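You operate a simulated robot arm through the tools that you are given. There is no shell and no other tool. Be economical: measure what you need, move in short steps, check, and stop when the job is done.

You run a simulated two-armed robot. Do the job below in one go: nothing can be reset, and whatever is moved stays where it is left.

TASK
Lay both tell-tale tabs in their outlines and press them down.
Fine: each in the outline of its colour; white hand weight, put back. Set down upright: white hand weight.

Only the result counts: the job must be done as asked and must still hold three seconds after the hand-in. Knocking over, shifting, dropping, spilling or breaking anything else fails it.

THE ROBOT
Two 7-joint arms with two-finger parallel grippers on one trunk, on a base that drives. Base frame: it is fixed to the floor where the robot stands at the start and does not move with it; the origin is under the middle of the robot, x ahead of it, y to its left, z up; the surface under the hand at the start is at about z = 0.85. Readings come in m, degrees, newtons and seconds.
The left shoulder is at the start at [0.11, 0.169, 1.511], the right one opposite. With the tool pointing down near the work surface each hand reaches from about 0.38 to 0.72 m from the robot's upright axis, wherever it stands, measured 20 degrees to its own side. Payload 1.57 kg a hand.
Tool frame (each hand has its own): the origin (TCP) lies between the finger pads and is the grasp point; the fingertips stand 0.03 m ahead of it; z points along the fingers, y is the line along which they close. Largest opening 0.08 m; finger width 0.017, thickness 0.012; the body of the gripper, 0.04 by 0.082 m, starts 0.08 m behind the TCP.
Orientation is that of the tool frame in the base frame, as a unit quaternion [w, x, y, z]. With the fingers straight down and closing along the base's y, the tool's x points along the base's -x, its y along +y and its z along -z.

THE INTERFACE
- The arms move only by the tool drive_tool. It takes "left_deltas", "right_deltas" or both (then of equal length, played together; a hand with none holds still); each is a list of rows, each an object of numbers (a shift or turn left out is 0, a gripper value left out holds the last): "wx", "wy", "wz": the turn, a rotation vector about the tool's x, y, z in degrees; "dx", "dy", "dz": the shift along the tool's x, y, z in m; "gripper": the gripper command, from -1 (fully open) to 1 (shut), values between in proportion. In form: [{"wx": .., "wy": .., "wz": .., "dx": .., "dy": .., "dz": .., "gripper": ..}, ...]. A call has 1 to 20 rows; each row is the pose to reach, as a shift and turn from the pose commanded when the call began, along the tool's axes at that moment. A row lasts 0.2 s, in which the tool goes at most 0.05 m and 8.6 degrees; a call with a longer step from one row to the next is refused whole, and so is a gripper value outside its range. A pose out of reach is approached as far as the arm can. The call stops where the force on the tool passes 40 N (or 10 N more than at its start, if that is more) or the arm is blocked; 0.2 s more then pass. The fingers move at their own pace (about 0.072 m/s each) and stop on an object; they squeeze with about 43 N. The grip force told is the motor's: it shows also when the fingers shut on nothing. Time passes only in rows, and 0.2 s behind the last, so rows that repeat a pose let the fingers close. The reply holds the time, the measured pose of the TCP, the force on the tool along the base axes, the opening and the grip force, in the units named above and with some noise, with the torque about the TCP (base axes, N m) and any sound that the robot's microphone picked up, and new pictures: "show" is both (left out), scene, wrist or none (wrist: the cameras of the hands that moved).
- Cameras (640 x 400 px; columns grow to the right, rows downward): "scene" is now at [0.1592, 0.02, 1.6981]; the picture's right is [0.25, -0.97, 0.00], its down [-0.70, -0.18, -0.69] and it looks along [0.67, 0.17, -0.72] (base axes); focal length 294 px, centre (320, 200). "left" rides on the left gripper at [0.072, 0.007, -0.122] in its tool frame; the picture's right is [-0.09, 1.00, 0.00], its down [-0.84, -0.08, -0.54] and it looks along [-0.54, -0.05, 0.84] (tool axes); focal length 238 px, centre (320, 200). "right" rides on the right gripper at [0.072, -0.007, -0.122] in its tool frame; the picture's right is [0.09, 1.00, 0.00], its down [-0.84, 0.08, -0.54] and it looks along [-0.54, 0.05, 0.84] (tool axes); focal length 238 px, centre (320, 200). There is no depth. A picture from a camera that has moved, and an enlarged one, comes with that camera's place and axes in the base frame and with its lens.
- raise_lower(by): slides the trunk up (or, below 0, down) by that many m; the arms and the scene camera ride with it, the base frame stays. It gives what a move gives, with no picture.
- drive_base(legs): drives the robot by 1 to 6 legs, each [ahead, left, turn to the left] in m, m and degrees, along the robot's own axes; the way and the turn of a leg run together, so that a leg with both is an arc; at most 1.5 m and 180 degrees a leg. The arms and the cameras ride along, it lands a little off, and it stops where it bumps. It gives what a move gives, and a new picture of the scene camera.
- aim_head(pan, tilt): turns the head with the scene camera to pan (to the left, within 86 degrees either way) and tilt (down, from -29 to 69), counted from straight ahead of the robot. It gives what a move gives, and a new picture of the scene camera.
- close_up(camera, box): a new picture of the part [left, top, right, bottom] of that camera's present view, enlarged. It takes no simulated time.
- close_job(): hands the job in; it is judged then, once.

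Go step by step. Nothing tells you exact positions but the pictures and the camera data: compare them with the known pose of the tool, close in by small moves and look again before you grip or let go. The budget is 120 turns and 260 pictures, counting those below and the enlarged ones. Unless the task says otherwise, let go and move clear before handing in, and close with one line.

The tools are called after "Request:" by a JSON object that holds its "fn" and its "kwargs". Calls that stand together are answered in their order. drive_tool: Moves the arms, as the interface text tells. Its arguments: {"type":"object","properties":{"left_deltas":{"type":"array"},"right_deltas":{"type":"array"},"show":{"type":"string","enum":["both","scene","wrist","none"]}},"required":[]} The other tools are called the same way: raise_lower (by) slides the trunk up or down; drive_base (legs) drives the base; aim_head (pan, tilt) turns the head that bears the scene camera; close_up (camera, box) takes an enlarged picture of a part of a camera's view; close_job () hands the job in.

At the start:

```text
clock: 0.0
left_eef_pos: [0.5768, 0.4191, 0.999]
left_ee_rot: [0.0, 0.0, 1.0, 0.0]
left_wrist_force: [-0.2, 0.7, -0.4]
left_wrist_torque: [0.01, -0.01, 0.0]
left_opening: 0.0799
left_finger_force: 0.0
right_eef_pos: [0.7037, -0.1131, 1.1857]
right_ee_rot: [-0.001, 0.002, 1.0, 0.001]
right_wrist_force: [0.1, 0.1, 0.1]
right_wrist_torque: [0.05, 0.02, -0.02]
right_opening: 0.0802
right_finger_force: 0.1
trunk travel left (down, up): [-0.825, 0.065]
robot x, y, heading: [0.0004, -0.0024, -0.0]
head pan, tilt: [14.2, 46.2]
```

scene: 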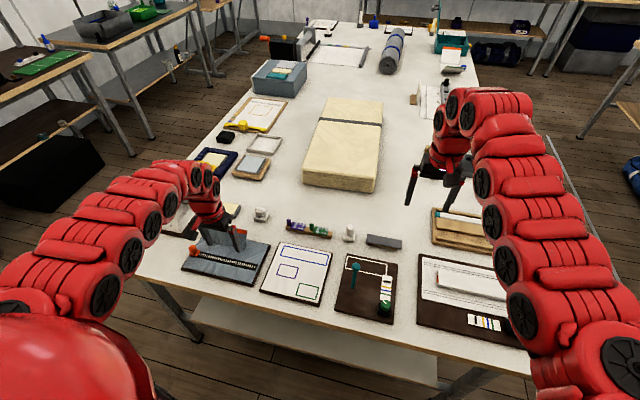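
right: 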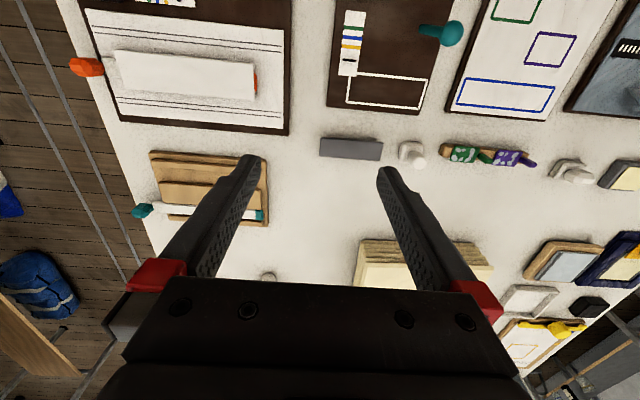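
left: 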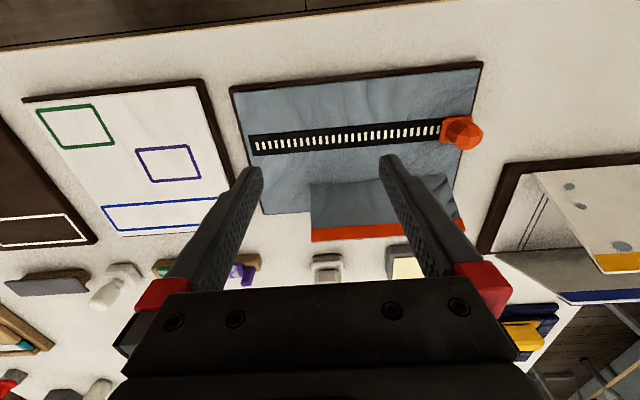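

I see a workbench with a white card bearing green, purple and blue outlines, and a small rack with green/purple items behind it. I'll enlarge that area to identify the tabs and the white weight.

Request:
{"fn": "close_up", "kwargs": {"camera": "scene", "box": [240, 200, 420, 312]}}

Request:
{"fn": "close_up", "kwargs": {"camera": "right", "box": [310, 0, 640, 206]}}

Request:
{"fn": "close_up", "kwargs": {"camera": "left", "box": [0, 60, 480, 360]}}

```text
3.56 times, centred on (330, 256) of scene
camera zoom: at [0.1592, 0.02, 1.6981], right [0.25, -0.97, 0.0], down [-0.7, -0.18, -0.69], along [0.67, 0.17, -0.72], focal length 1046 px, centre (284, 1)
```

zoom: 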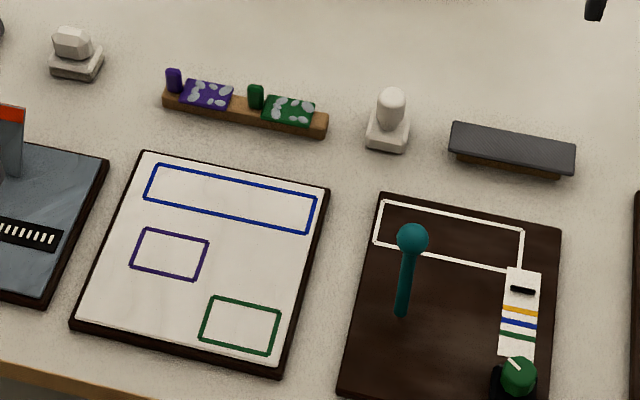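

```text
1.94 times, centred on (475, 103) of right
camera zoom: at [0.6307, -0.1197, 1.3075], right [-0.09, 1.0, 0.0], down [0.84, 0.08, 0.54], along [0.54, 0.05, -0.84], focal length 462 px, centre (19, 388)
```

zoom: 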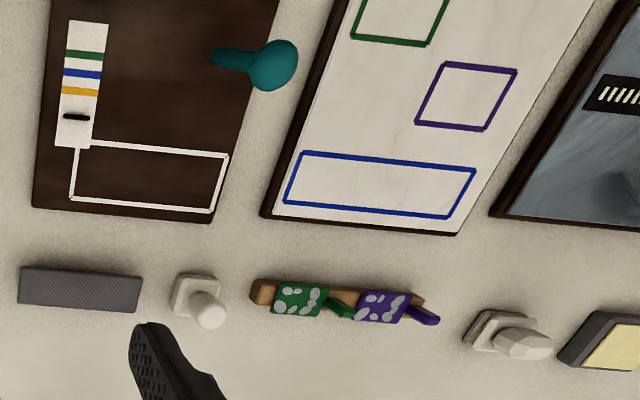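

```text
1.33 times, centred on (240, 210) of left
camera zoom: at [0.5026, 0.4229, 1.1212], right [0.09, 1.0, 0.0], down [0.84, -0.08, 0.54], along [0.54, -0.05, -0.84], focal length 318 px, centre (427, 187)
```

zoom: 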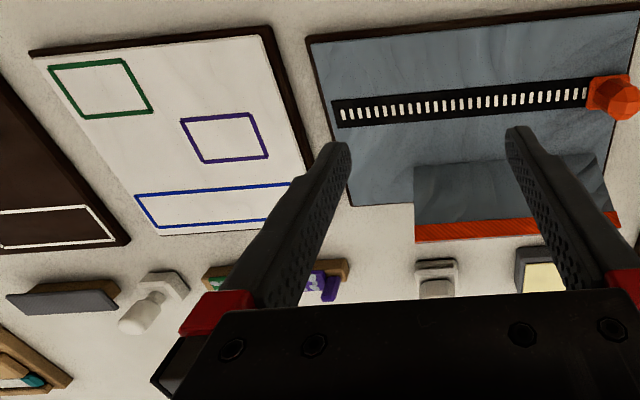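

The tabs sit on a wooden strip at about (0.77, 0.21). The white round-knob weight is at about (0.79, 0.07), and the outlines are near (0.61, 0.24) purple and (0.56, 0.16) green. The strip and weight are slightly out of reach, so I'll raise the left hand and drive ahead and right.

Request:
{"fn": "drive_tool", "kwargs": {"left_deltas": [{"dz": -0.05}, {"dz": -0.1}, {"dz": -0.13}], "show": "none"}}

Request:
{"fn": "drive_base", "kwargs": {"legs": [[0.1, -0.1, 0]]}}

```text
clock: 0.8
left_eef_pos: [0.5837, 0.422, 1.1306]
left_ee_rot: [-0.002, 0.0, 1.0, -0.001]
left_wrist_force: [-0.4, 0.9, -0.2]
left_wrist_torque: [0.01, -0.05, 0.01]
left_opening: 0.0799
left_finger_force: 0.1
left hand out of reach, approached as far as the arm can: row 2, 3
right_eef_pos: [0.7013, -0.1128, 1.186]
right_ee_rot: [0.0, 0.001, 1.0, 0.0]
right_wrist_force: [0.3, 0.7, 0.6]
right_wrist_torque: [0.01, -0.04, 0.0]
right_opening: 0.0798
right_finger_force: 0.0
trunk travel left (down, up): [-0.825, 0.065]
robot x, y, heading: [0.001, -0.0009, -0.2]
head pan, tilt: [14.2, 46.2]
```

```text
clock: 2.1
left_eef_pos: [0.6815, 0.3231, 1.1292]
left_ee_rot: [-0.001, 0.0, 1.0, -0.001]
left_wrist_force: [0.1, 1.1, 0.0]
left_wrist_torque: [0.02, -0.05, -0.01]
left_opening: 0.0802
left_finger_force: 0.1
right_eef_pos: [0.8, -0.2119, 1.1861]
right_ee_rot: [0.001, 0.002, 1.0, 0.0]
right_wrist_force: [-0.1, -1.0, -0.1]
right_wrist_torque: [-0.01, 0.03, -0.02]
right_opening: 0.0797
right_finger_force: 0.2
trunk travel left (down, up): [-0.825, 0.065]
robot x, y, heading: [0.0997, -0.103, -0.0]
head pan, tilt: [14.2, 46.2]
camera scene: at [0.2566, -0.0784, 1.6983], right [0.25, -0.97, 0.0], down [-0.7, -0.18, -0.69], along [0.67, 0.17, -0.72], focal length 294 px, centre (320, 200)
```

scene: 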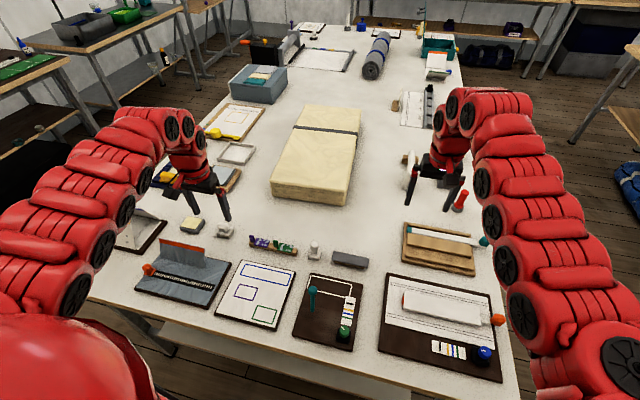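

The base moved as commanded. I'll bring the left hand over the tabs and the weight for a closer view.

Request:
{"fn": "drive_tool", "kwargs": {"left_deltas": [{"dx": -0.02, "dy": -0.03, "dz": 0.02}, {"dx": -0.04, "dy": -0.06, "dz": 0.04}, {"dx": -0.06, "dy": -0.09, "dz": 0.06}, {"dx": -0.07, "dy": -0.12, "dz": 0.08}, {"dx": -0.08, "dy": -0.15, "dz": 0.1}, {"dx": -0.08, "dy": -0.17, "dz": 0.11}], "show": "both"}}

Request:
{"fn": "close_up", "kwargs": {"camera": "left", "box": [160, 0, 480, 200]}}

```text
clock: 3.5
left_eef_pos: [0.7641, 0.1509, 1.0196]
left_ee_rot: [-0.001, 0.0, 1.0, 0.0]
left_wrist_force: [-0.4, 0.5, -0.7]
left_wrist_torque: [0.01, 0.01, 0.01]
left_opening: 0.08
left_finger_force: 0.0
right_eef_pos: [0.8026, -0.2128, 1.1846]
right_ee_rot: [0.0, 0.002, 1.0, 0.0]
right_wrist_force: [-0.1, 0.7, 0.4]
right_wrist_torque: [-0.03, 0.0, -0.01]
right_opening: 0.08
right_finger_force: 0.0
trunk travel left (down, up): [-0.825, 0.065]
robot x, y, heading: [0.0996, -0.1042, -0.1]
head pan, tilt: [14.2, 46.2]
camera scene: at [0.2586, -0.0806, 1.6981], right [0.25, -0.97, 0.0], down [-0.7, -0.18, -0.69], along [0.67, 0.17, -0.72], focal length 294 px, centre (320, 200)
camera left: at [0.6905, 0.1558, 1.141], right [0.09, 1.0, 0.0], down [0.84, -0.08, 0.54], along [0.54, -0.05, -0.84], focal length 238 px, centre (320, 200)
```

scene: 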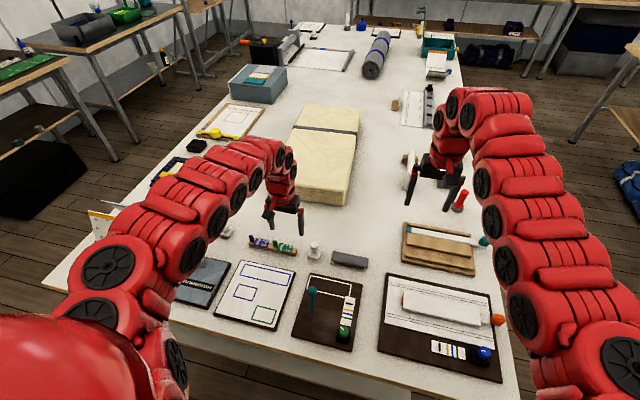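
left: 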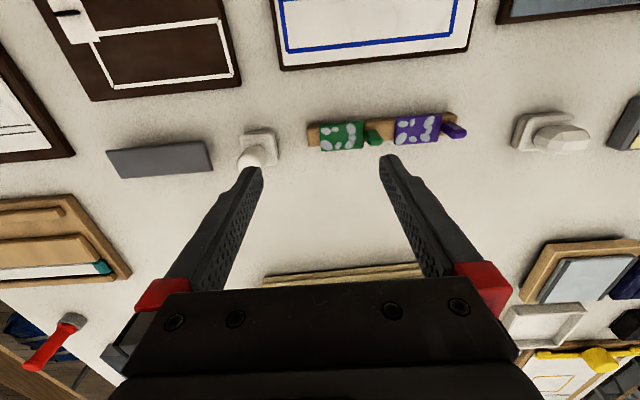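

```text
2.00 times, centred on (320, 100) of left
camera zoom: at [0.6905, 0.1558, 1.141], right [0.09, 1.0, 0.0], down [0.84, -0.08, 0.54], along [0.54, -0.05, -0.84], focal length 477 px, centre (320, 400)
```

zoom: 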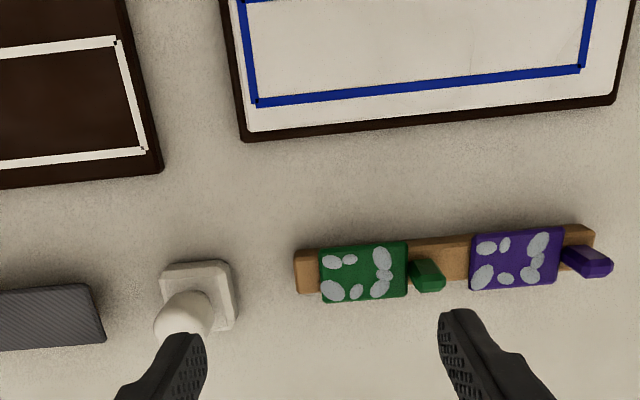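

Next I want to see the tab shape and which weight is the white one, so I'll enlarge both views.

Request:
{"fn": "close_up", "kwargs": {"camera": "scene", "box": [205, 215, 333, 295]}}

Request:
{"fn": "close_up", "kwargs": {"camera": "left", "box": [300, 95, 476, 205]}}

Request:
{"fn": "close_up", "kwargs": {"camera": "left", "box": [480, 85, 640, 185]}}

```text
5.00 times, centred on (269, 255) of scene
camera zoom: at [0.2586, -0.0806, 1.6981], right [0.25, -0.97, 0.0], down [-0.7, -0.18, -0.69], along [0.67, 0.17, -0.72], focal length 1471 px, centre (575, -75)
```

zoom: 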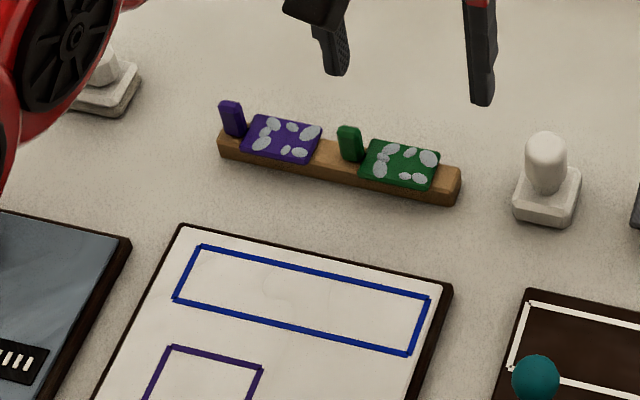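

```text
3.64 times, centred on (388, 150) of left
camera zoom: at [0.6905, 0.1558, 1.141], right [0.09, 1.0, 0.0], down [0.84, -0.08, 0.54], along [0.54, -0.05, -0.84], focal length 867 px, centre (73, 382)
```

zoom: 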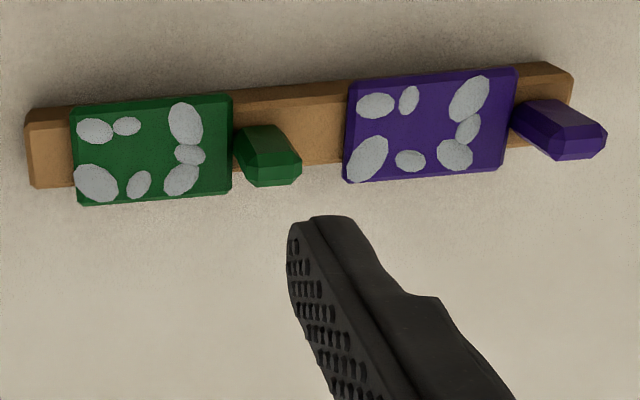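

```text
4.00 times, centred on (560, 135) of left
camera zoom: at [0.6905, 0.1558, 1.141], right [0.09, 1.0, 0.0], down [0.84, -0.08, 0.54], along [0.54, -0.05, -0.84], focal length 953 px, centre (-640, 460)
```

zoom: 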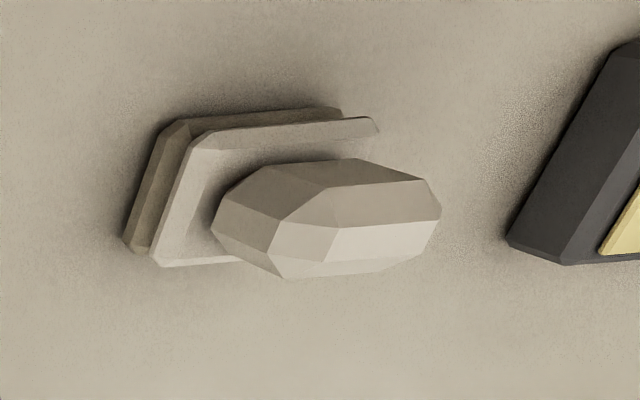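

The tabs are plates about 50×33 mm, each with an upright lug on its +y end, and they lie along the base y axis. The white round-knob weight stands at their right. Next I'll look at the outlines from above the card.

Request:
{"fn": "drive_tool", "kwargs": {"left_deltas": [{"dx": 0.035, "dy": 0.01}, {"dx": 0.075, "dy": 0.02}, {"dx": 0.115, "dy": 0.03}, {"dx": 0.15, "dy": 0.04}, {"dx": 0.16, "dy": 0.05}], "show": "wrist"}}

Request:
{"fn": "close_up", "kwargs": {"camera": "left", "box": [200, 0, 456, 160]}}

```text
clock: 4.7
left_eef_pos: [0.6818, 0.2228, 0.977]
left_ee_rot: [-0.001, 0.0, 1.0, 0.0]
left_wrist_force: [-0.3, -0.1, -0.6]
left_wrist_torque: [-0.04, 0.0, 0.0]
left_opening: 0.0801
left_finger_force: 0.0
left hand out of reach, approached as far as the arm can: row 2, 3, 4, 5
right_eef_pos: [0.801, -0.2118, 1.1859]
right_ee_rot: [0.0, 0.0, 1.0, 0.0]
right_wrist_force: [-0.4, 0.3, 0.0]
right_wrist_torque: [-0.02, -0.02, -0.01]
right_opening: 0.0801
right_finger_force: 0.0
trunk travel left (down, up): [-0.825, 0.065]
robot x, y, heading: [0.1004, -0.0997, -0.1]
head pan, tilt: [14.2, 46.2]
camera left: at [0.6085, 0.2273, 1.0991], right [0.09, 1.0, 0.0], down [0.84, -0.08, 0.54], along [0.54, -0.05, -0.84], focal length 238 px, centre (320, 200)
```

left: 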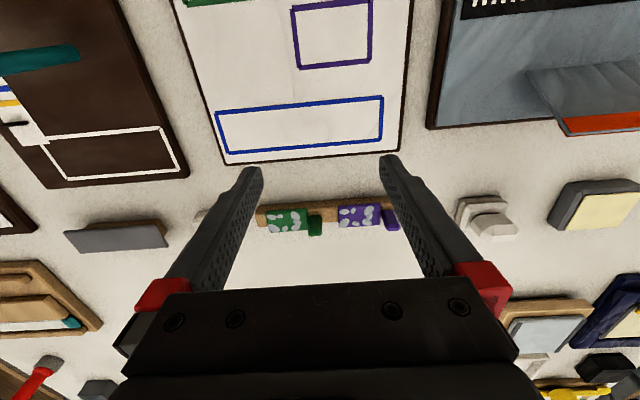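

```text
2.50 times, centred on (328, 80) of left
camera zoom: at [0.6085, 0.2273, 1.0991], right [0.09, 1.0, 0.0], down [0.84, -0.08, 0.54], along [0.54, -0.05, -0.84], focal length 596 px, centre (300, 500)
```

zoom: 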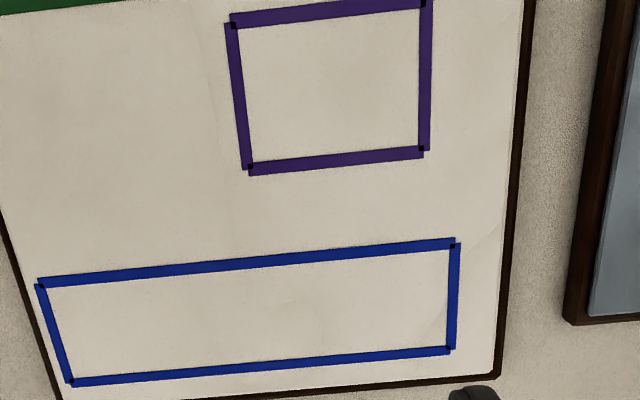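

Purple outline: axis-aligned, centre about (0.602, 0.239), size 0.061 (y) × 0.040 (x). I'll now look at the tabs from lower down to measure plate and lug precisely.

Request:
{"fn": "drive_tool", "kwargs": {"left_deltas": [{"dx": -0.035, "dy": -0.01, "dz": -0.01}, {"dx": -0.07, "dy": -0.02, "dz": -0.01}, {"dx": -0.1, "dy": -0.02, "dz": 0.0}, {"dx": -0.11, "dy": -0.02, "dz": 0.02}], "show": "wrist"}}

Request:
{"fn": "close_up", "kwargs": {"camera": "left", "box": [240, 40, 480, 190]}}

```text
clock: 5.7
left_eef_pos: [0.7865, 0.2006, 0.9577]
left_ee_rot: [-0.002, -0.001, 1.0, 0.001]
left_wrist_force: [0.1, 0.4, 0.8]
left_wrist_torque: [0.0, 0.0, 0.02]
left_opening: 0.0801
left_finger_force: 0.1
left hand out of reach, approached as far as the arm can: row 4
right_eef_pos: [0.8023, -0.2135, 1.186]
right_ee_rot: [0.0, 0.0, 1.0, 0.001]
right_wrist_force: [0.1, 0.3, 0.0]
right_wrist_torque: [0.0, 0.02, 0.01]
right_opening: 0.08
right_finger_force: 0.0
trunk travel left (down, up): [-0.825, 0.065]
robot x, y, heading: [0.0957, -0.1003, -0.2]
head pan, tilt: [14.2, 46.2]
camera left: at [0.7139, 0.2049, 1.0794], right [0.09, 1.0, 0.0], down [0.84, -0.08, 0.54], along [0.54, -0.05, -0.84], focal length 238 px, centre (320, 200)
```

left: 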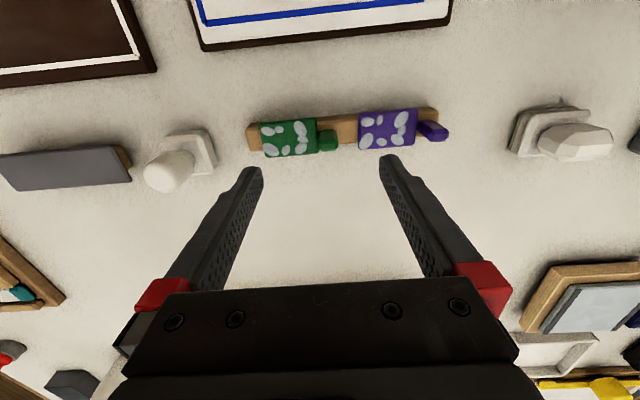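

```text
2.67 times, centred on (360, 115) of left
camera zoom: at [0.7139, 0.2049, 1.0794], right [0.09, 1.0, 0.0], down [0.84, -0.08, 0.54], along [0.54, -0.05, -0.84], focal length 636 px, centre (213, 427)
```

zoom: 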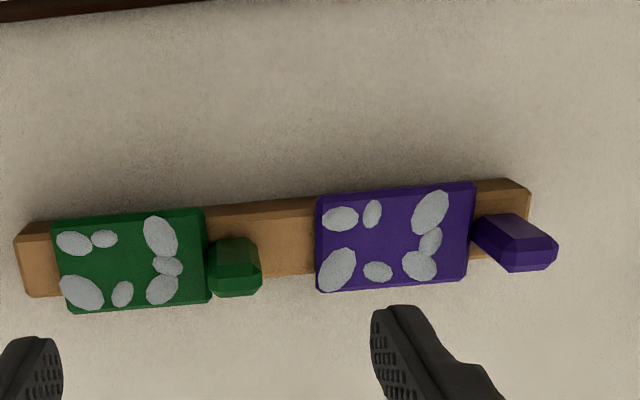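

Plates measure about 51×32 mm, with the lug (about 13 mm) just beyond the +y end and standing to roughly z 0.90. Green lug is at about (0.779, 0.205). I'll position over it with narrowed fingers.

Request:
{"fn": "drive_tool", "kwargs": {"left_deltas": [{"dx": 0.007, "dy": 0.0045, "dz": 0.01, "gripper": 0.1}, {"dx": 0.007, "dy": 0.0045, "dz": 0.02, "gripper": 0.1}, {"dx": 0.007, "dy": 0.0045, "dz": 0.02, "gripper": 0.1}], "show": "wrist"}}

Request:
{"fn": "close_up", "kwargs": {"camera": "left", "box": [240, 60, 432, 180]}}

Request:
{"fn": "close_up", "kwargs": {"camera": "scene", "box": [220, 205, 316, 265]}}

```text
clock: 6.5
left_eef_pos: [0.7813, 0.2048, 0.939]
left_ee_rot: [-0.001, 0.001, 1.0, -0.001]
left_wrist_force: [-0.6, 0.3, -0.1]
left_wrist_torque: [0.0, 0.02, -0.06]
left_opening: 0.0358
left_finger_force: 0.0
right_eef_pos: [0.8007, -0.2129, 1.1853]
right_ee_rot: [0.0, -0.001, 1.0, 0.0]
right_wrist_force: [0.9, 0.2, 0.0]
right_wrist_torque: [-0.02, -0.01, 0.0]
right_opening: 0.0798
right_finger_force: 0.0
trunk travel left (down, up): [-0.825, 0.065]
robot x, y, heading: [0.0973, -0.103, -0.0]
head pan, tilt: [14.2, 46.2]
camera left: at [0.7079, 0.2098, 1.0603], right [0.09, 1.0, 0.0], down [0.84, -0.08, 0.54], along [0.54, -0.05, -0.84], focal length 238 px, centre (320, 200)
```

left: 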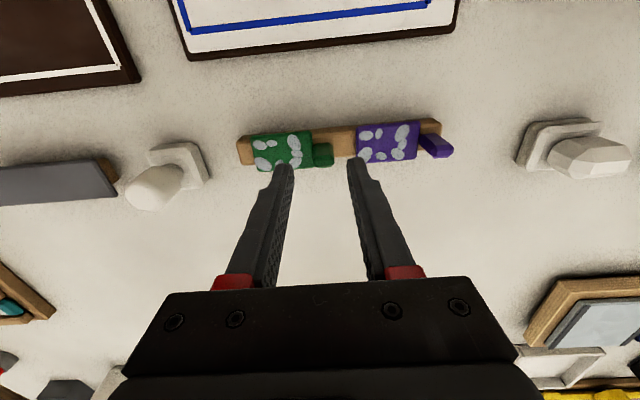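

```text
3.33 times, centred on (336, 120) of left
camera zoom: at [0.7079, 0.2098, 1.0603], right [0.09, 1.0, 0.0], down [0.84, -0.08, 0.54], along [0.54, -0.05, -0.84], focal length 794 px, centre (267, 467)
```

zoom: 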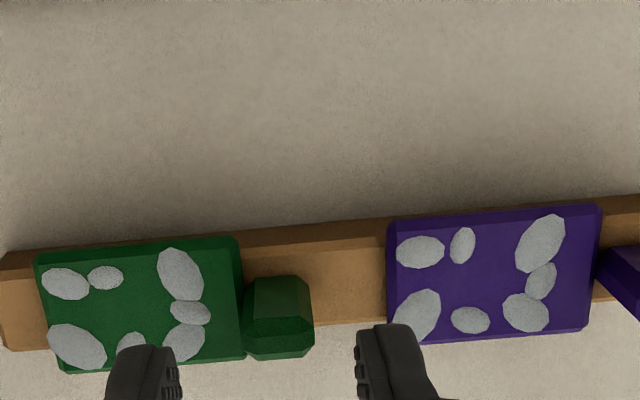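

```text
6.67 times, centred on (268, 235) of scene
camera zoom: at [0.258, -0.0789, 1.6982], right [0.25, -0.97, 0.0], down [-0.7, -0.18, -0.69], along [0.67, 0.17, -0.72], focal length 1962 px, centre (667, -33)
```

zoom: 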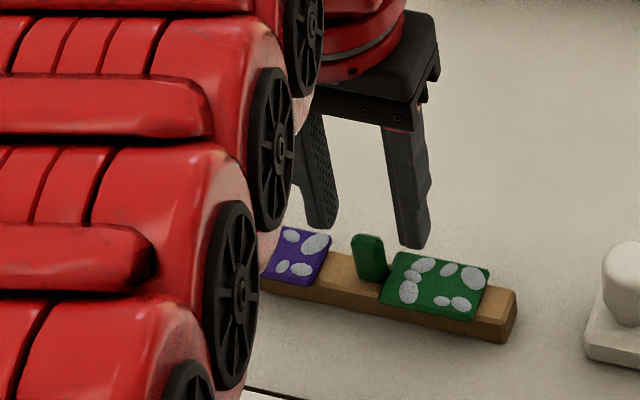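

The lug lies centrally between the fingers. I'll descend to keep the tips just above the plate and close.

Request:
{"fn": "drive_tool", "kwargs": {"left_deltas": [{"dx": 0.002, "dy": 0.001, "dz": 0.013}, {"dx": 0.002, "dy": 0.001, "dz": 0.026}, {"dx": 0.002, "dy": 0.001, "dz": 0.026}], "show": "none"}}

Request:
{"fn": "close_up", "kwargs": {"camera": "left", "box": [240, 60, 432, 180]}}

Request:
{"fn": "close_up", "kwargs": {"camera": "scene", "box": [220, 205, 316, 265]}}

```text
clock: 7.3
left_eef_pos: [0.7724, 0.2033, 0.9202]
left_ee_rot: [-0.001, 0.0, 1.0, -0.001]
left_wrist_force: [-0.3, -0.1, 1.6]
left_wrist_torque: [-0.02, 0.01, 0.02]
left_opening: 0.0361
left_finger_force: 0.1
left hand out of reach, approached as far as the arm can: row 1, 2, 3
right_eef_pos: [0.8022, -0.2135, 1.1865]
right_ee_rot: [0.0, 0.001, 1.0, 0.0]
right_wrist_force: [0.0, 0.1, 0.7]
right_wrist_torque: [0.0, 0.01, -0.01]
right_opening: 0.0799
right_finger_force: 0.1
trunk travel left (down, up): [-0.825, 0.065]
robot x, y, heading: [0.0979, -0.1033, 0.0]
head pan, tilt: [14.2, 46.2]
```

```text
3.33 times, centred on (336, 120) of left
camera zoom: at [0.6995, 0.2082, 1.0429], right [0.09, 1.0, 0.0], down [0.84, -0.08, 0.54], along [0.54, -0.05, -0.84], focal length 794 px, centre (267, 467)
```

zoom: 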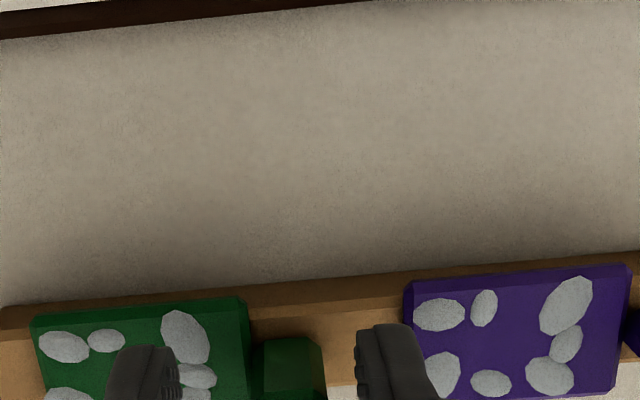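

```text
6.67 times, centred on (268, 235) of scene
camera zoom: at [0.2587, -0.0805, 1.6981], right [0.25, -0.97, 0.0], down [-0.7, -0.18, -0.69], along [0.67, 0.17, -0.72], focal length 1962 px, centre (667, -33)
```

zoom: 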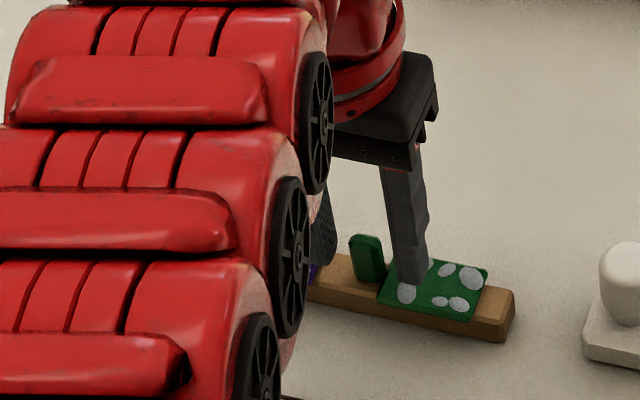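

At this height the arm is at its outer limit. I'll lift and drive the base a little ahead and left to gain reach.

Request:
{"fn": "drive_tool", "kwargs": {"left_deltas": [{"dz": -0.03}, {"dz": -0.045}], "show": "none"}}

Request:
{"fn": "drive_base", "kwargs": {"legs": [[0.06, 0.05, 0]]}}

```text
clock: 7.9
left_eef_pos: [0.7722, 0.2027, 0.9676]
left_ee_rot: [-0.002, 0.001, 1.0, -0.001]
left_wrist_force: [-0.3, 0.8, -0.7]
left_wrist_torque: [0.0, 0.01, -0.02]
left_opening: 0.0359
left_finger_force: 0.1
right_eef_pos: [0.8016, -0.2136, 1.1858]
right_ee_rot: [0.0, 0.002, 1.0, 0.0]
right_wrist_force: [-0.6, 0.0, 0.0]
right_wrist_torque: [-0.02, 0.0, 0.02]
right_opening: 0.0799
right_finger_force: 0.1
trunk travel left (down, up): [-0.825, 0.065]
robot x, y, heading: [0.1017, -0.1009, 0.1]
head pan, tilt: [14.2, 46.2]
```

```text
clock: 9.0
left_eef_pos: [0.8295, 0.2514, 0.967]
left_ee_rot: [-0.001, -0.001, 1.0, 0.0]
left_wrist_force: [-1.2, 0.6, -1.0]
left_wrist_torque: [0.02, 0.01, -0.01]
left_opening: 0.0359
left_finger_force: 0.0
right_eef_pos: [0.858, -0.1636, 1.1865]
right_ee_rot: [0.001, 0.001, 1.0, 0.001]
right_wrist_force: [-0.2, -0.2, -0.1]
right_wrist_torque: [0.01, -0.01, 0.0]
right_opening: 0.0799
right_finger_force: 0.1
trunk travel left (down, up): [-0.825, 0.065]
robot x, y, heading: [0.1573, -0.0525, -0.0]
head pan, tilt: [14.2, 46.2]
camera scene: at [0.3151, -0.0318, 1.6984], right [0.25, -0.97, 0.0], down [-0.7, -0.18, -0.69], along [0.67, 0.17, -0.72], focal length 294 px, centre (320, 200)
```

scene: 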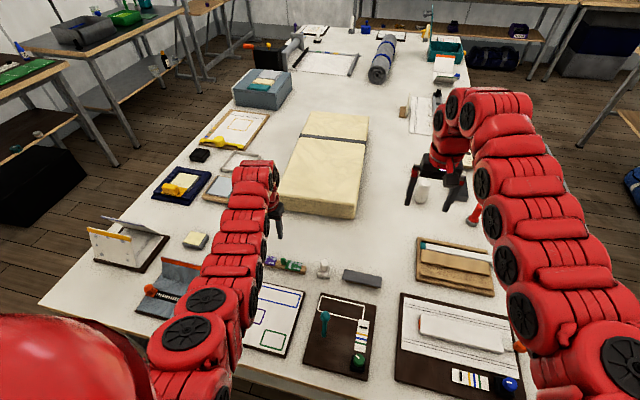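

The base moved freely. Now I'll return over the green lug and look again.

Request:
{"fn": "drive_tool", "kwargs": {"left_deltas": [{"dx": 0.03, "dy": -0.03}, {"dx": 0.0505, "dy": -0.046, "dz": 0.01}, {"dx": 0.0505, "dy": -0.046, "dz": 0.025}, {"dx": 0.0505, "dy": -0.046, "dz": 0.025}], "show": "none"}}

Request:
{"fn": "close_up", "kwargs": {"camera": "left", "box": [240, 60, 432, 180]}}

```text
clock: 10.0
left_eef_pos: [0.7797, 0.2054, 0.9432]
left_ee_rot: [-0.001, 0.0, 1.0, -0.001]
left_wrist_force: [0.0, -0.2, 0.1]
left_wrist_torque: [0.04, 0.0, 0.0]
left_opening: 0.0359
left_finger_force: 0.0
right_eef_pos: [0.8596, -0.1639, 1.1868]
right_ee_rot: [0.0, 0.001, 1.0, 0.002]
right_wrist_force: [-0.4, -1.3, -0.4]
right_wrist_torque: [0.01, 0.0, 0.0]
right_opening: 0.0796
right_finger_force: 0.1
trunk travel left (down, up): [-0.825, 0.065]
robot x, y, heading: [0.1623, -0.0544, 0.1]
head pan, tilt: [14.2, 46.2]
```

```text
3.33 times, centred on (336, 120) of left
camera zoom: at [0.7068, 0.211, 1.0651], right [0.09, 1.0, 0.0], down [0.84, -0.08, 0.54], along [0.54, -0.05, -0.84], focal length 794 px, centre (267, 467)
```

zoom: 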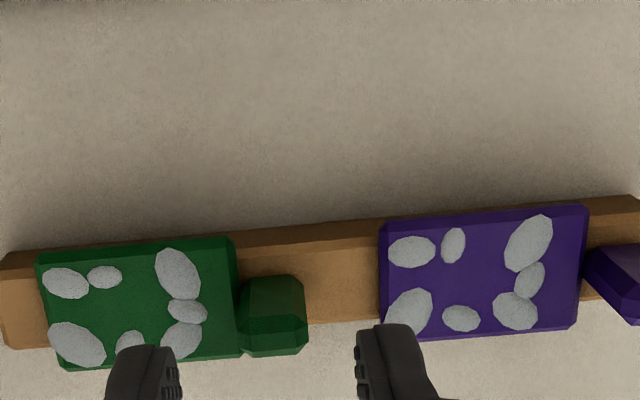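

Aligned with the lug; descending and checking before I close.

Request:
{"fn": "drive_tool", "kwargs": {"left_deltas": [{"dx": 0.001, "dz": 0.015}, {"dx": 0.001, "dz": 0.03}, {"dx": 0.001, "dz": 0.03}], "show": "none"}}

Request:
{"fn": "close_up", "kwargs": {"camera": "left", "box": [240, 80, 432, 200]}}

Request:
{"fn": "close_up", "kwargs": {"camera": "scene", "box": [245, 225, 341, 285]}}

```text
clock: 10.8
left_eef_pos: [0.7804, 0.2075, 0.9121]
left_ee_rot: [-0.002, 0.0, 1.0, -0.001]
left_wrist_force: [-0.9, 0.2, -0.7]
left_wrist_torque: [0.0, 0.0, 0.0]
left_opening: 0.0359
left_finger_force: 0.2
right_eef_pos: [0.8587, -0.1624, 1.1852]
right_ee_rot: [0.0, 0.001, 1.0, -0.001]
right_wrist_force: [-0.5, 0.1, 0.9]
right_wrist_torque: [0.0, -0.03, 0.01]
right_opening: 0.0803
right_finger_force: 0.1
trunk travel left (down, up): [-0.825, 0.065]
robot x, y, heading: [0.157, -0.0515, 0.1]
head pan, tilt: [14.2, 46.2]
```

```text
3.33 times, centred on (336, 140) of left
camera zoom: at [0.7072, 0.213, 1.0342], right [0.09, 1.0, 0.0], down [0.84, -0.08, 0.54], along [0.54, -0.05, -0.84], focal length 794 px, centre (267, 400)
```

zoom: 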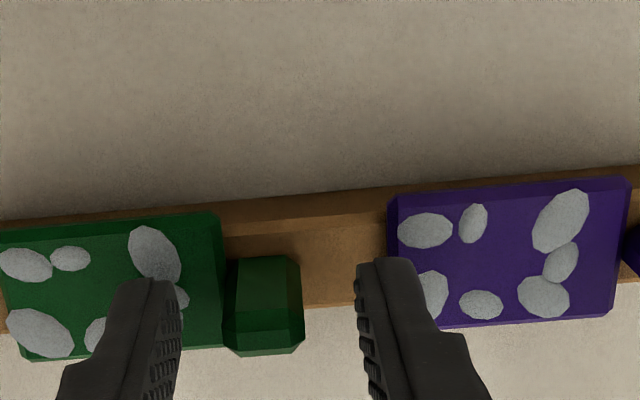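

```text
6.67 times, centred on (293, 255) of scene
camera zoom: at [0.3172, -0.0301, 1.6981], right [0.25, -0.97, 0.0], down [-0.7, -0.18, -0.69], along [0.67, 0.17, -0.72], focal length 1962 px, centre (500, -167)
```

zoom: 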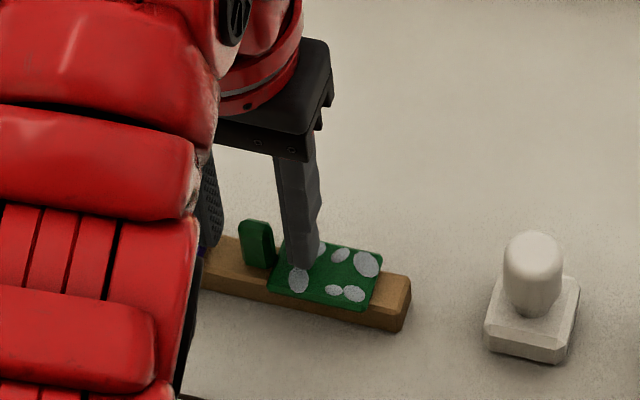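

Fingers straddle the lug. Closing and lifting slightly to check that the plate comes along.

Request:
{"fn": "drive_tool", "kwargs": {"left_deltas": [{"gripper": 1}, {"gripper": 1}, {"gripper": 1}, {"gripper": 1}], "show": "none"}}

Request:
{"fn": "drive_tool", "kwargs": {"left_deltas": [{"dz": -0.015}, {"dz": -0.03}, {"dz": -0.03}], "show": "wrist"}}

Request:
{"fn": "close_up", "kwargs": {"camera": "left", "box": [240, 60, 432, 180]}}

Request:
{"fn": "close_up", "kwargs": {"camera": "scene", "box": [245, 225, 341, 285]}}

```text
clock: 11.8
left_eef_pos: [0.7802, 0.2075, 0.913]
left_ee_rot: [-0.001, 0.0, 1.0, -0.001]
left_wrist_force: [-0.7, 0.0, 0.7]
left_wrist_torque: [0.0, -0.04, 0.02]
left_opening: 0.0141
left_finger_force: 30.2
right_eef_pos: [0.8603, -0.1635, 1.1859]
right_ee_rot: [0.0, 0.0, 1.0, 0.0]
right_wrist_force: [-0.4, 0.1, -0.3]
right_wrist_torque: [-0.01, 0.01, 0.02]
right_opening: 0.08
right_finger_force: 0.1
trunk travel left (down, up): [-0.825, 0.065]
robot x, y, heading: [0.1596, -0.0505, -0.0]
head pan, tilt: [14.2, 46.2]
```

```text
clock: 12.6
left_eef_pos: [0.7802, 0.2079, 0.9418]
left_ee_rot: [-0.002, -0.001, 1.0, -0.001]
left_wrist_force: [1.0, 0.3, -0.5]
left_wrist_torque: [0.0, 0.0, 0.0]
left_opening: 0.0142
left_finger_force: 30.9
right_eef_pos: [0.8615, -0.1629, 1.185]
right_ee_rot: [0.0, 0.001, 1.0, 0.0]
right_wrist_force: [-0.5, 0.3, -0.9]
right_wrist_torque: [-0.01, -0.01, 0.03]
right_opening: 0.0799
right_finger_force: 0.2
trunk travel left (down, up): [-0.825, 0.065]
robot x, y, heading: [0.1568, -0.0522, -0.2]
head pan, tilt: [14.2, 46.2]
camera left: at [0.7072, 0.2128, 1.0641], right [0.09, 1.0, 0.0], down [0.84, -0.08, 0.54], along [0.54, -0.05, -0.84], focal length 238 px, centre (320, 200)
```

left: 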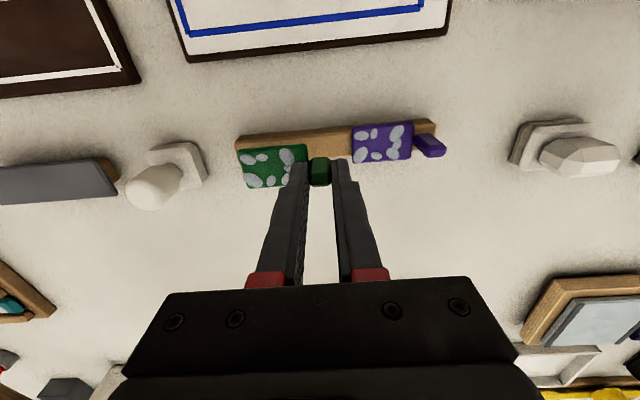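

```text
3.33 times, centred on (336, 120) of left
camera zoom: at [0.7072, 0.2128, 1.0641], right [0.09, 1.0, 0.0], down [0.84, -0.08, 0.54], along [0.54, -0.05, -0.84], focal length 794 px, centre (267, 467)
```

zoom: 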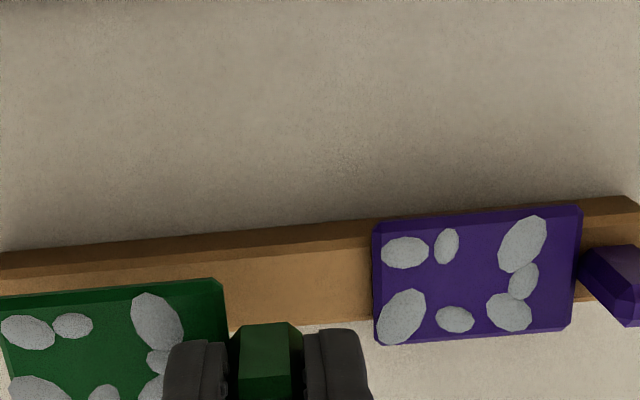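

```text
6.67 times, centred on (293, 255) of scene
camera zoom: at [0.3172, -0.0303, 1.6981], right [0.25, -0.97, 0.0], down [-0.7, -0.18, -0.69], along [0.67, 0.17, -0.72], focal length 1962 px, centre (500, -167)
```

zoom: 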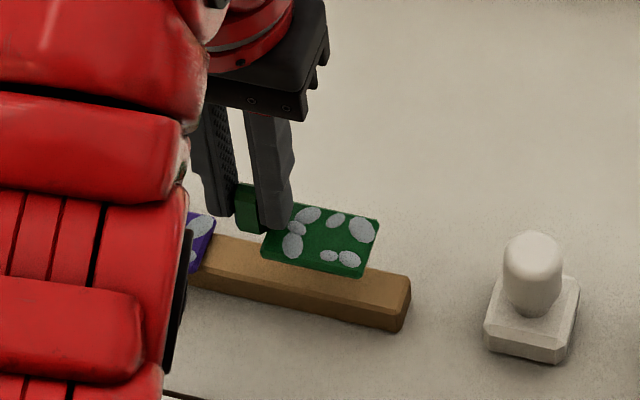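

The tab came up cleanly with its plate level. I'll raise a little and drive back so the green outline is in comfortable reach.

Request:
{"fn": "drive_tool", "kwargs": {"left_deltas": [{"dz": -0.015}, {"dz": -0.02}], "show": "none"}}

Request:
{"fn": "drive_base", "kwargs": {"legs": [[-0.17, 0, 0]]}}

Request:
{"fn": "close_up", "kwargs": {"camera": "left", "box": [160, 0, 480, 200]}}

```text
clock: 13.2
left_eef_pos: [0.7792, 0.2061, 0.962]
left_ee_rot: [-0.002, 0.0, 1.0, 0.0]
left_wrist_force: [-0.1, 0.4, -0.4]
left_wrist_torque: [0.0, 0.02, -0.02]
left_opening: 0.0144
left_finger_force: 30.0
right_eef_pos: [0.8604, -0.1636, 1.1855]
right_ee_rot: [0.0, 0.0, 1.0, 0.001]
right_wrist_force: [0.5, 0.7, 0.3]
right_wrist_torque: [-0.01, 0.03, 0.05]
right_opening: 0.08
right_finger_force: 0.0
trunk travel left (down, up): [-0.825, 0.065]
robot x, y, heading: [0.1562, -0.0494, 0.1]
head pan, tilt: [14.2, 46.2]
```

```text
clock: 14.7
left_eef_pos: [0.6121, 0.2085, 0.9622]
left_ee_rot: [-0.001, 0.0, 1.0, -0.001]
left_wrist_force: [-0.2, 0.8, 0.4]
left_wrist_torque: [-0.02, 0.01, 0.01]
left_opening: 0.0144
left_finger_force: 30.7
right_eef_pos: [0.6913, -0.1647, 1.1857]
right_ee_rot: [-0.001, 0.001, 1.0, 0.0]
right_wrist_force: [-0.4, -0.2, 0.1]
right_wrist_torque: [-0.01, 0.02, -0.01]
right_opening: 0.0798
right_finger_force: 0.1
trunk travel left (down, up): [-0.825, 0.065]
robot x, y, heading: [-0.012, -0.0502, 0.1]
head pan, tilt: [14.2, 46.2]
camera scene: at [0.1491, -0.0302, 1.6978], right [0.25, -0.97, 0.0], down [-0.7, -0.18, -0.69], along [0.67, 0.17, -0.72], focal length 294 px, centre (320, 200)
```

scene: 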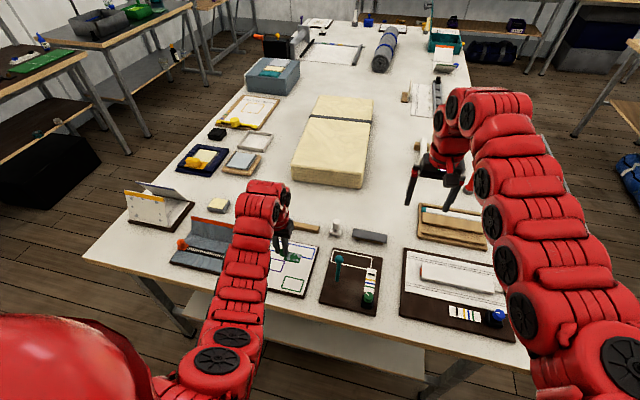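

```text
2.00 times, centred on (320, 100) of left
camera zoom: at [0.5381, 0.2125, 1.0833], right [0.09, 1.0, 0.0], down [0.84, -0.08, 0.54], along [0.54, -0.05, -0.84], focal length 477 px, centre (320, 400)
```

zoom: 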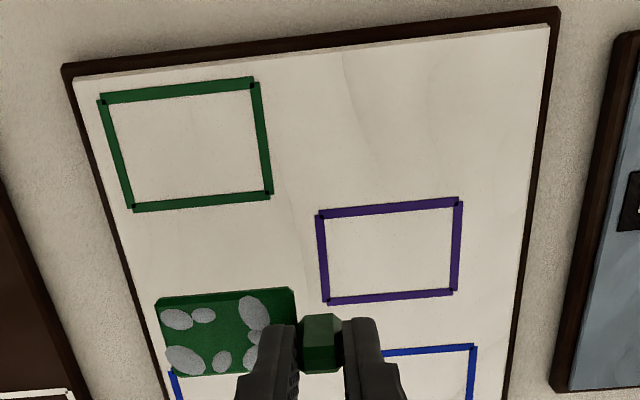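

Outline centres: green (0.553, 0.157), purple (0.604, 0.2395). The plate centre sits 35 mm to −y of the tool. Moving above the green outline for a check.

Request:
{"fn": "drive_tool", "kwargs": {"left_deltas": [{"dx": 0.03, "dy": -0.009}, {"dx": 0.057, "dy": -0.0169, "dz": 0.015}, {"dx": 0.057, "dy": -0.0169, "dz": 0.035}, {"dx": 0.057, "dy": -0.0169, "dz": 0.04}], "show": "none"}}

Request:
{"fn": "close_up", "kwargs": {"camera": "left", "box": [200, 60, 392, 180]}}

Request:
{"fn": "close_up", "kwargs": {"camera": "scene", "box": [240, 230, 336, 290]}}

```text
clock: 15.7
left_eef_pos: [0.5529, 0.1895, 0.9227]
left_ee_rot: [-0.001, -0.001, 1.0, -0.001]
left_wrist_force: [-0.1, 0.9, -0.4]
left_wrist_torque: [-0.02, -0.01, -0.02]
left_opening: 0.0143
left_finger_force: 30.4
right_eef_pos: [0.6909, -0.1632, 1.1856]
right_ee_rot: [-0.001, 0.001, 1.0, 0.0]
right_wrist_force: [-0.9, 0.6, 0.4]
right_wrist_torque: [-0.02, 0.01, 0.0]
right_opening: 0.0801
right_finger_force: 0.0
trunk travel left (down, up): [-0.825, 0.065]
robot x, y, heading: [-0.0138, -0.0494, -0.0]
head pan, tilt: [14.2, 46.2]
```

```text
3.33 times, centred on (296, 120) of left
camera zoom: at [0.4794, 0.1951, 1.045], right [0.09, 1.0, 0.0], down [0.84, -0.08, 0.54], along [0.54, -0.05, -0.84], focal length 794 px, centre (400, 467)
```

zoom: 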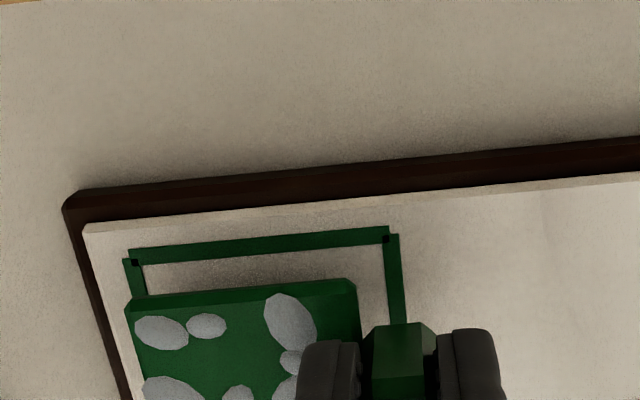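

```text
6.67 times, centred on (288, 260) of scene
camera zoom: at [0.1471, -0.0301, 1.6981], right [0.25, -0.97, 0.0], down [-0.7, -0.18, -0.69], along [0.67, 0.17, -0.72], focal length 1962 px, centre (533, -200)
```

zoom: 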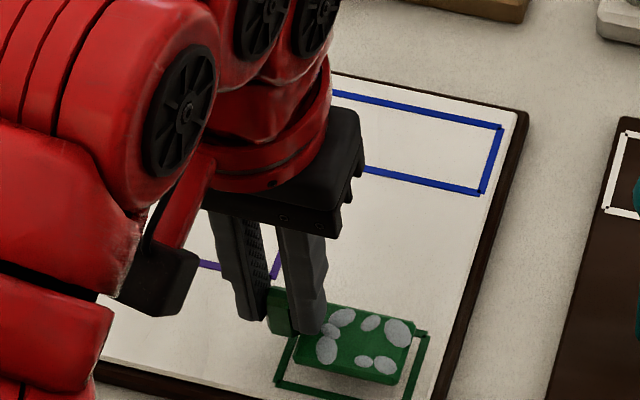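

Nearly centred (about 1 mm correction needed). Descending in small steps to contact.

Request:
{"fn": "drive_tool", "kwargs": {"left_deltas": [{"dx": -0.001, "dy": 0.001, "dz": 0.006}, {"dx": -0.001, "dy": 0.001, "dz": 0.011}, {"dx": -0.001, "dy": 0.001, "dz": 0.014}, {"dx": -0.001, "dy": 0.001, "dz": 0.016}, {"dx": -0.001, "dy": 0.001, "dz": 0.016}], "show": "none"}}

Request:
{"fn": "close_up", "kwargs": {"camera": "left", "box": [200, 60, 392, 180]}}

Request:
{"fn": "close_up", "kwargs": {"camera": "scene", "box": [240, 230, 336, 290]}}

```text
clock: 16.9
left_eef_pos: [0.554, 0.1905, 0.9087]
left_ee_rot: [0.0, 0.0, 1.0, 0.0]
left_wrist_force: [0.9, -1.7, 10.6]
left_wrist_torque: [-0.08, 0.04, 0.02]
left_opening: 0.0142
left_finger_force: 30.5
right_eef_pos: [0.6891, -0.1641, 1.1871]
right_ee_rot: [-0.001, 0.001, 1.0, 0.001]
right_wrist_force: [0.2, 0.3, 0.3]
right_wrist_torque: [-0.01, -0.02, 0.0]
right_opening: 0.0799
right_finger_force: 0.1
trunk travel left (down, up): [-0.825, 0.065]
robot x, y, heading: [-0.0127, -0.0546, -0.1]
head pan, tilt: [14.2, 46.2]
```

```text
3.33 times, centred on (296, 120) of left
camera zoom: at [0.48, 0.196, 1.0299], right [0.09, 1.0, 0.0], down [0.84, -0.08, 0.54], along [0.54, -0.05, -0.84], focal length 794 px, centre (400, 467)
```

zoom: 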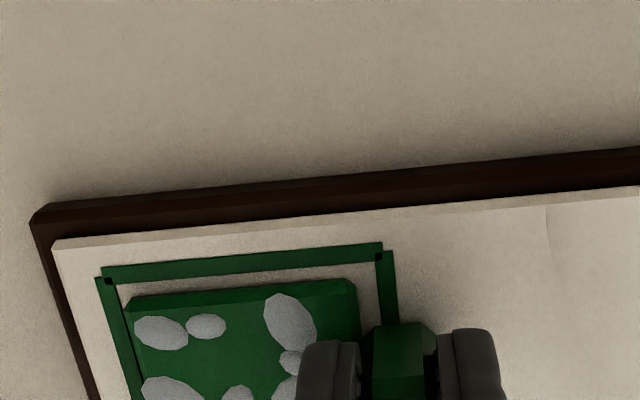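

```text
6.67 times, centred on (288, 260) of scene
camera zoom: at [0.1451, -0.0309, 1.6985], right [0.25, -0.97, 0.0], down [-0.7, -0.18, -0.69], along [0.67, 0.17, -0.72], focal length 1962 px, centre (533, -200)
```

zoom: 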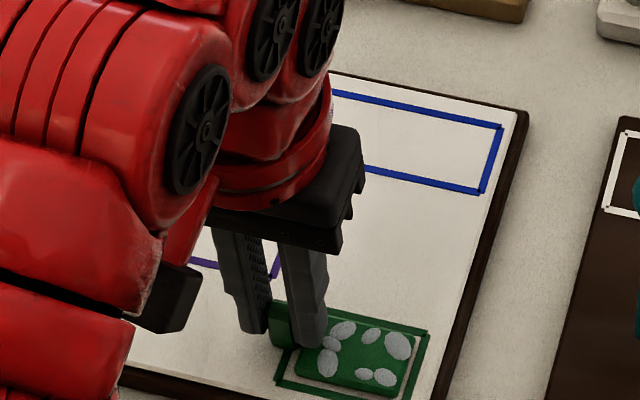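

Contact made and the plate is centred within the green outline. Releasing and lifting.

Request:
{"fn": "drive_tool", "kwargs": {"left_deltas": [{"dz": -0.001, "gripper": 0.1}, {"dz": -0.002, "gripper": 0.1}, {"dz": -0.002, "gripper": 0.1}], "show": "none"}}

Request:
{"fn": "drive_tool", "kwargs": {"left_deltas": [{"dz": -0.03}, {"dz": -0.05}, {"dz": -0.05, "dx": -0.02}], "show": "wrist"}}

Request:
{"fn": "close_up", "kwargs": {"camera": "left", "box": [180, 0, 436, 160]}}

```text
clock: 17.6
left_eef_pos: [0.5542, 0.1914, 0.9076]
left_ee_rot: [-0.002, 0.001, 1.0, -0.001]
left_wrist_force: [-0.2, -0.2, 0.2]
left_wrist_torque: [-0.01, 0.0, 0.02]
left_opening: 0.0361
left_finger_force: 0.1
right_eef_pos: [0.6898, -0.1634, 1.1854]
right_ee_rot: [0.0, 0.001, 1.0, 0.0]
right_wrist_force: [0.2, -0.7, 0.2]
right_wrist_torque: [0.0, 0.0, 0.01]
right_opening: 0.0798
right_finger_force: 0.2
trunk travel left (down, up): [-0.825, 0.065]
robot x, y, heading: [-0.0114, -0.0529, -0.3]
head pan, tilt: [14.2, 46.2]
```

```text
clock: 18.4
left_eef_pos: [0.5747, 0.1911, 0.9588]
left_ee_rot: [-0.003, 0.0, 1.0, -0.002]
left_wrist_force: [0.0, 0.3, -0.6]
left_wrist_torque: [0.01, -0.01, -0.01]
left_opening: 0.0358
left_finger_force: 0.0
right_eef_pos: [0.691, -0.1638, 1.1844]
right_ee_rot: [-0.001, 0.0, 1.0, 0.0]
right_wrist_force: [-0.7, -0.8, -0.9]
right_wrist_torque: [0.05, -0.01, 0.02]
right_opening: 0.0798
right_finger_force: 0.0
trunk travel left (down, up): [-0.825, 0.065]
robot x, y, heading: [-0.0137, -0.0544, 0.0]
head pan, tilt: [14.2, 46.2]
camera left: at [0.5009, 0.1961, 1.0798], right [0.09, 1.0, 0.0], down [0.84, -0.08, 0.54], along [0.54, -0.05, -0.84], focal length 238 px, centre (320, 200)
```

left: 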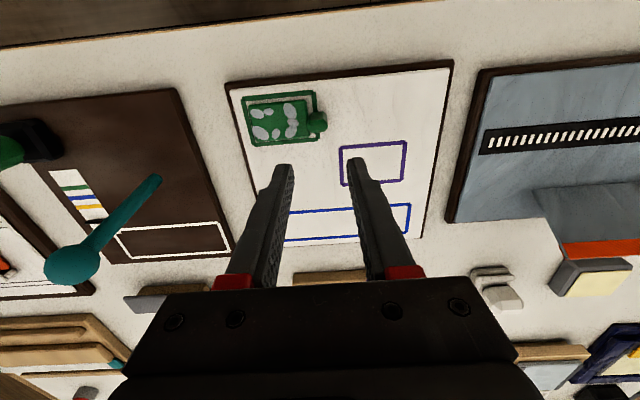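

```text
2.50 times, centred on (308, 80) of left
camera zoom: at [0.5009, 0.1961, 1.0798], right [0.09, 1.0, 0.0], down [0.84, -0.08, 0.54], along [0.54, -0.05, -0.84], focal length 596 px, centre (350, 500)
```

zoom: 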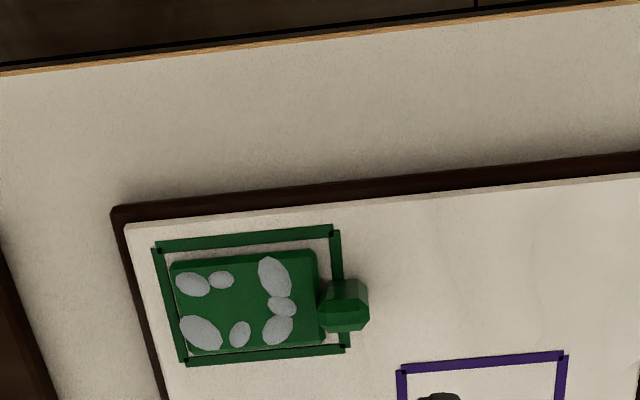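

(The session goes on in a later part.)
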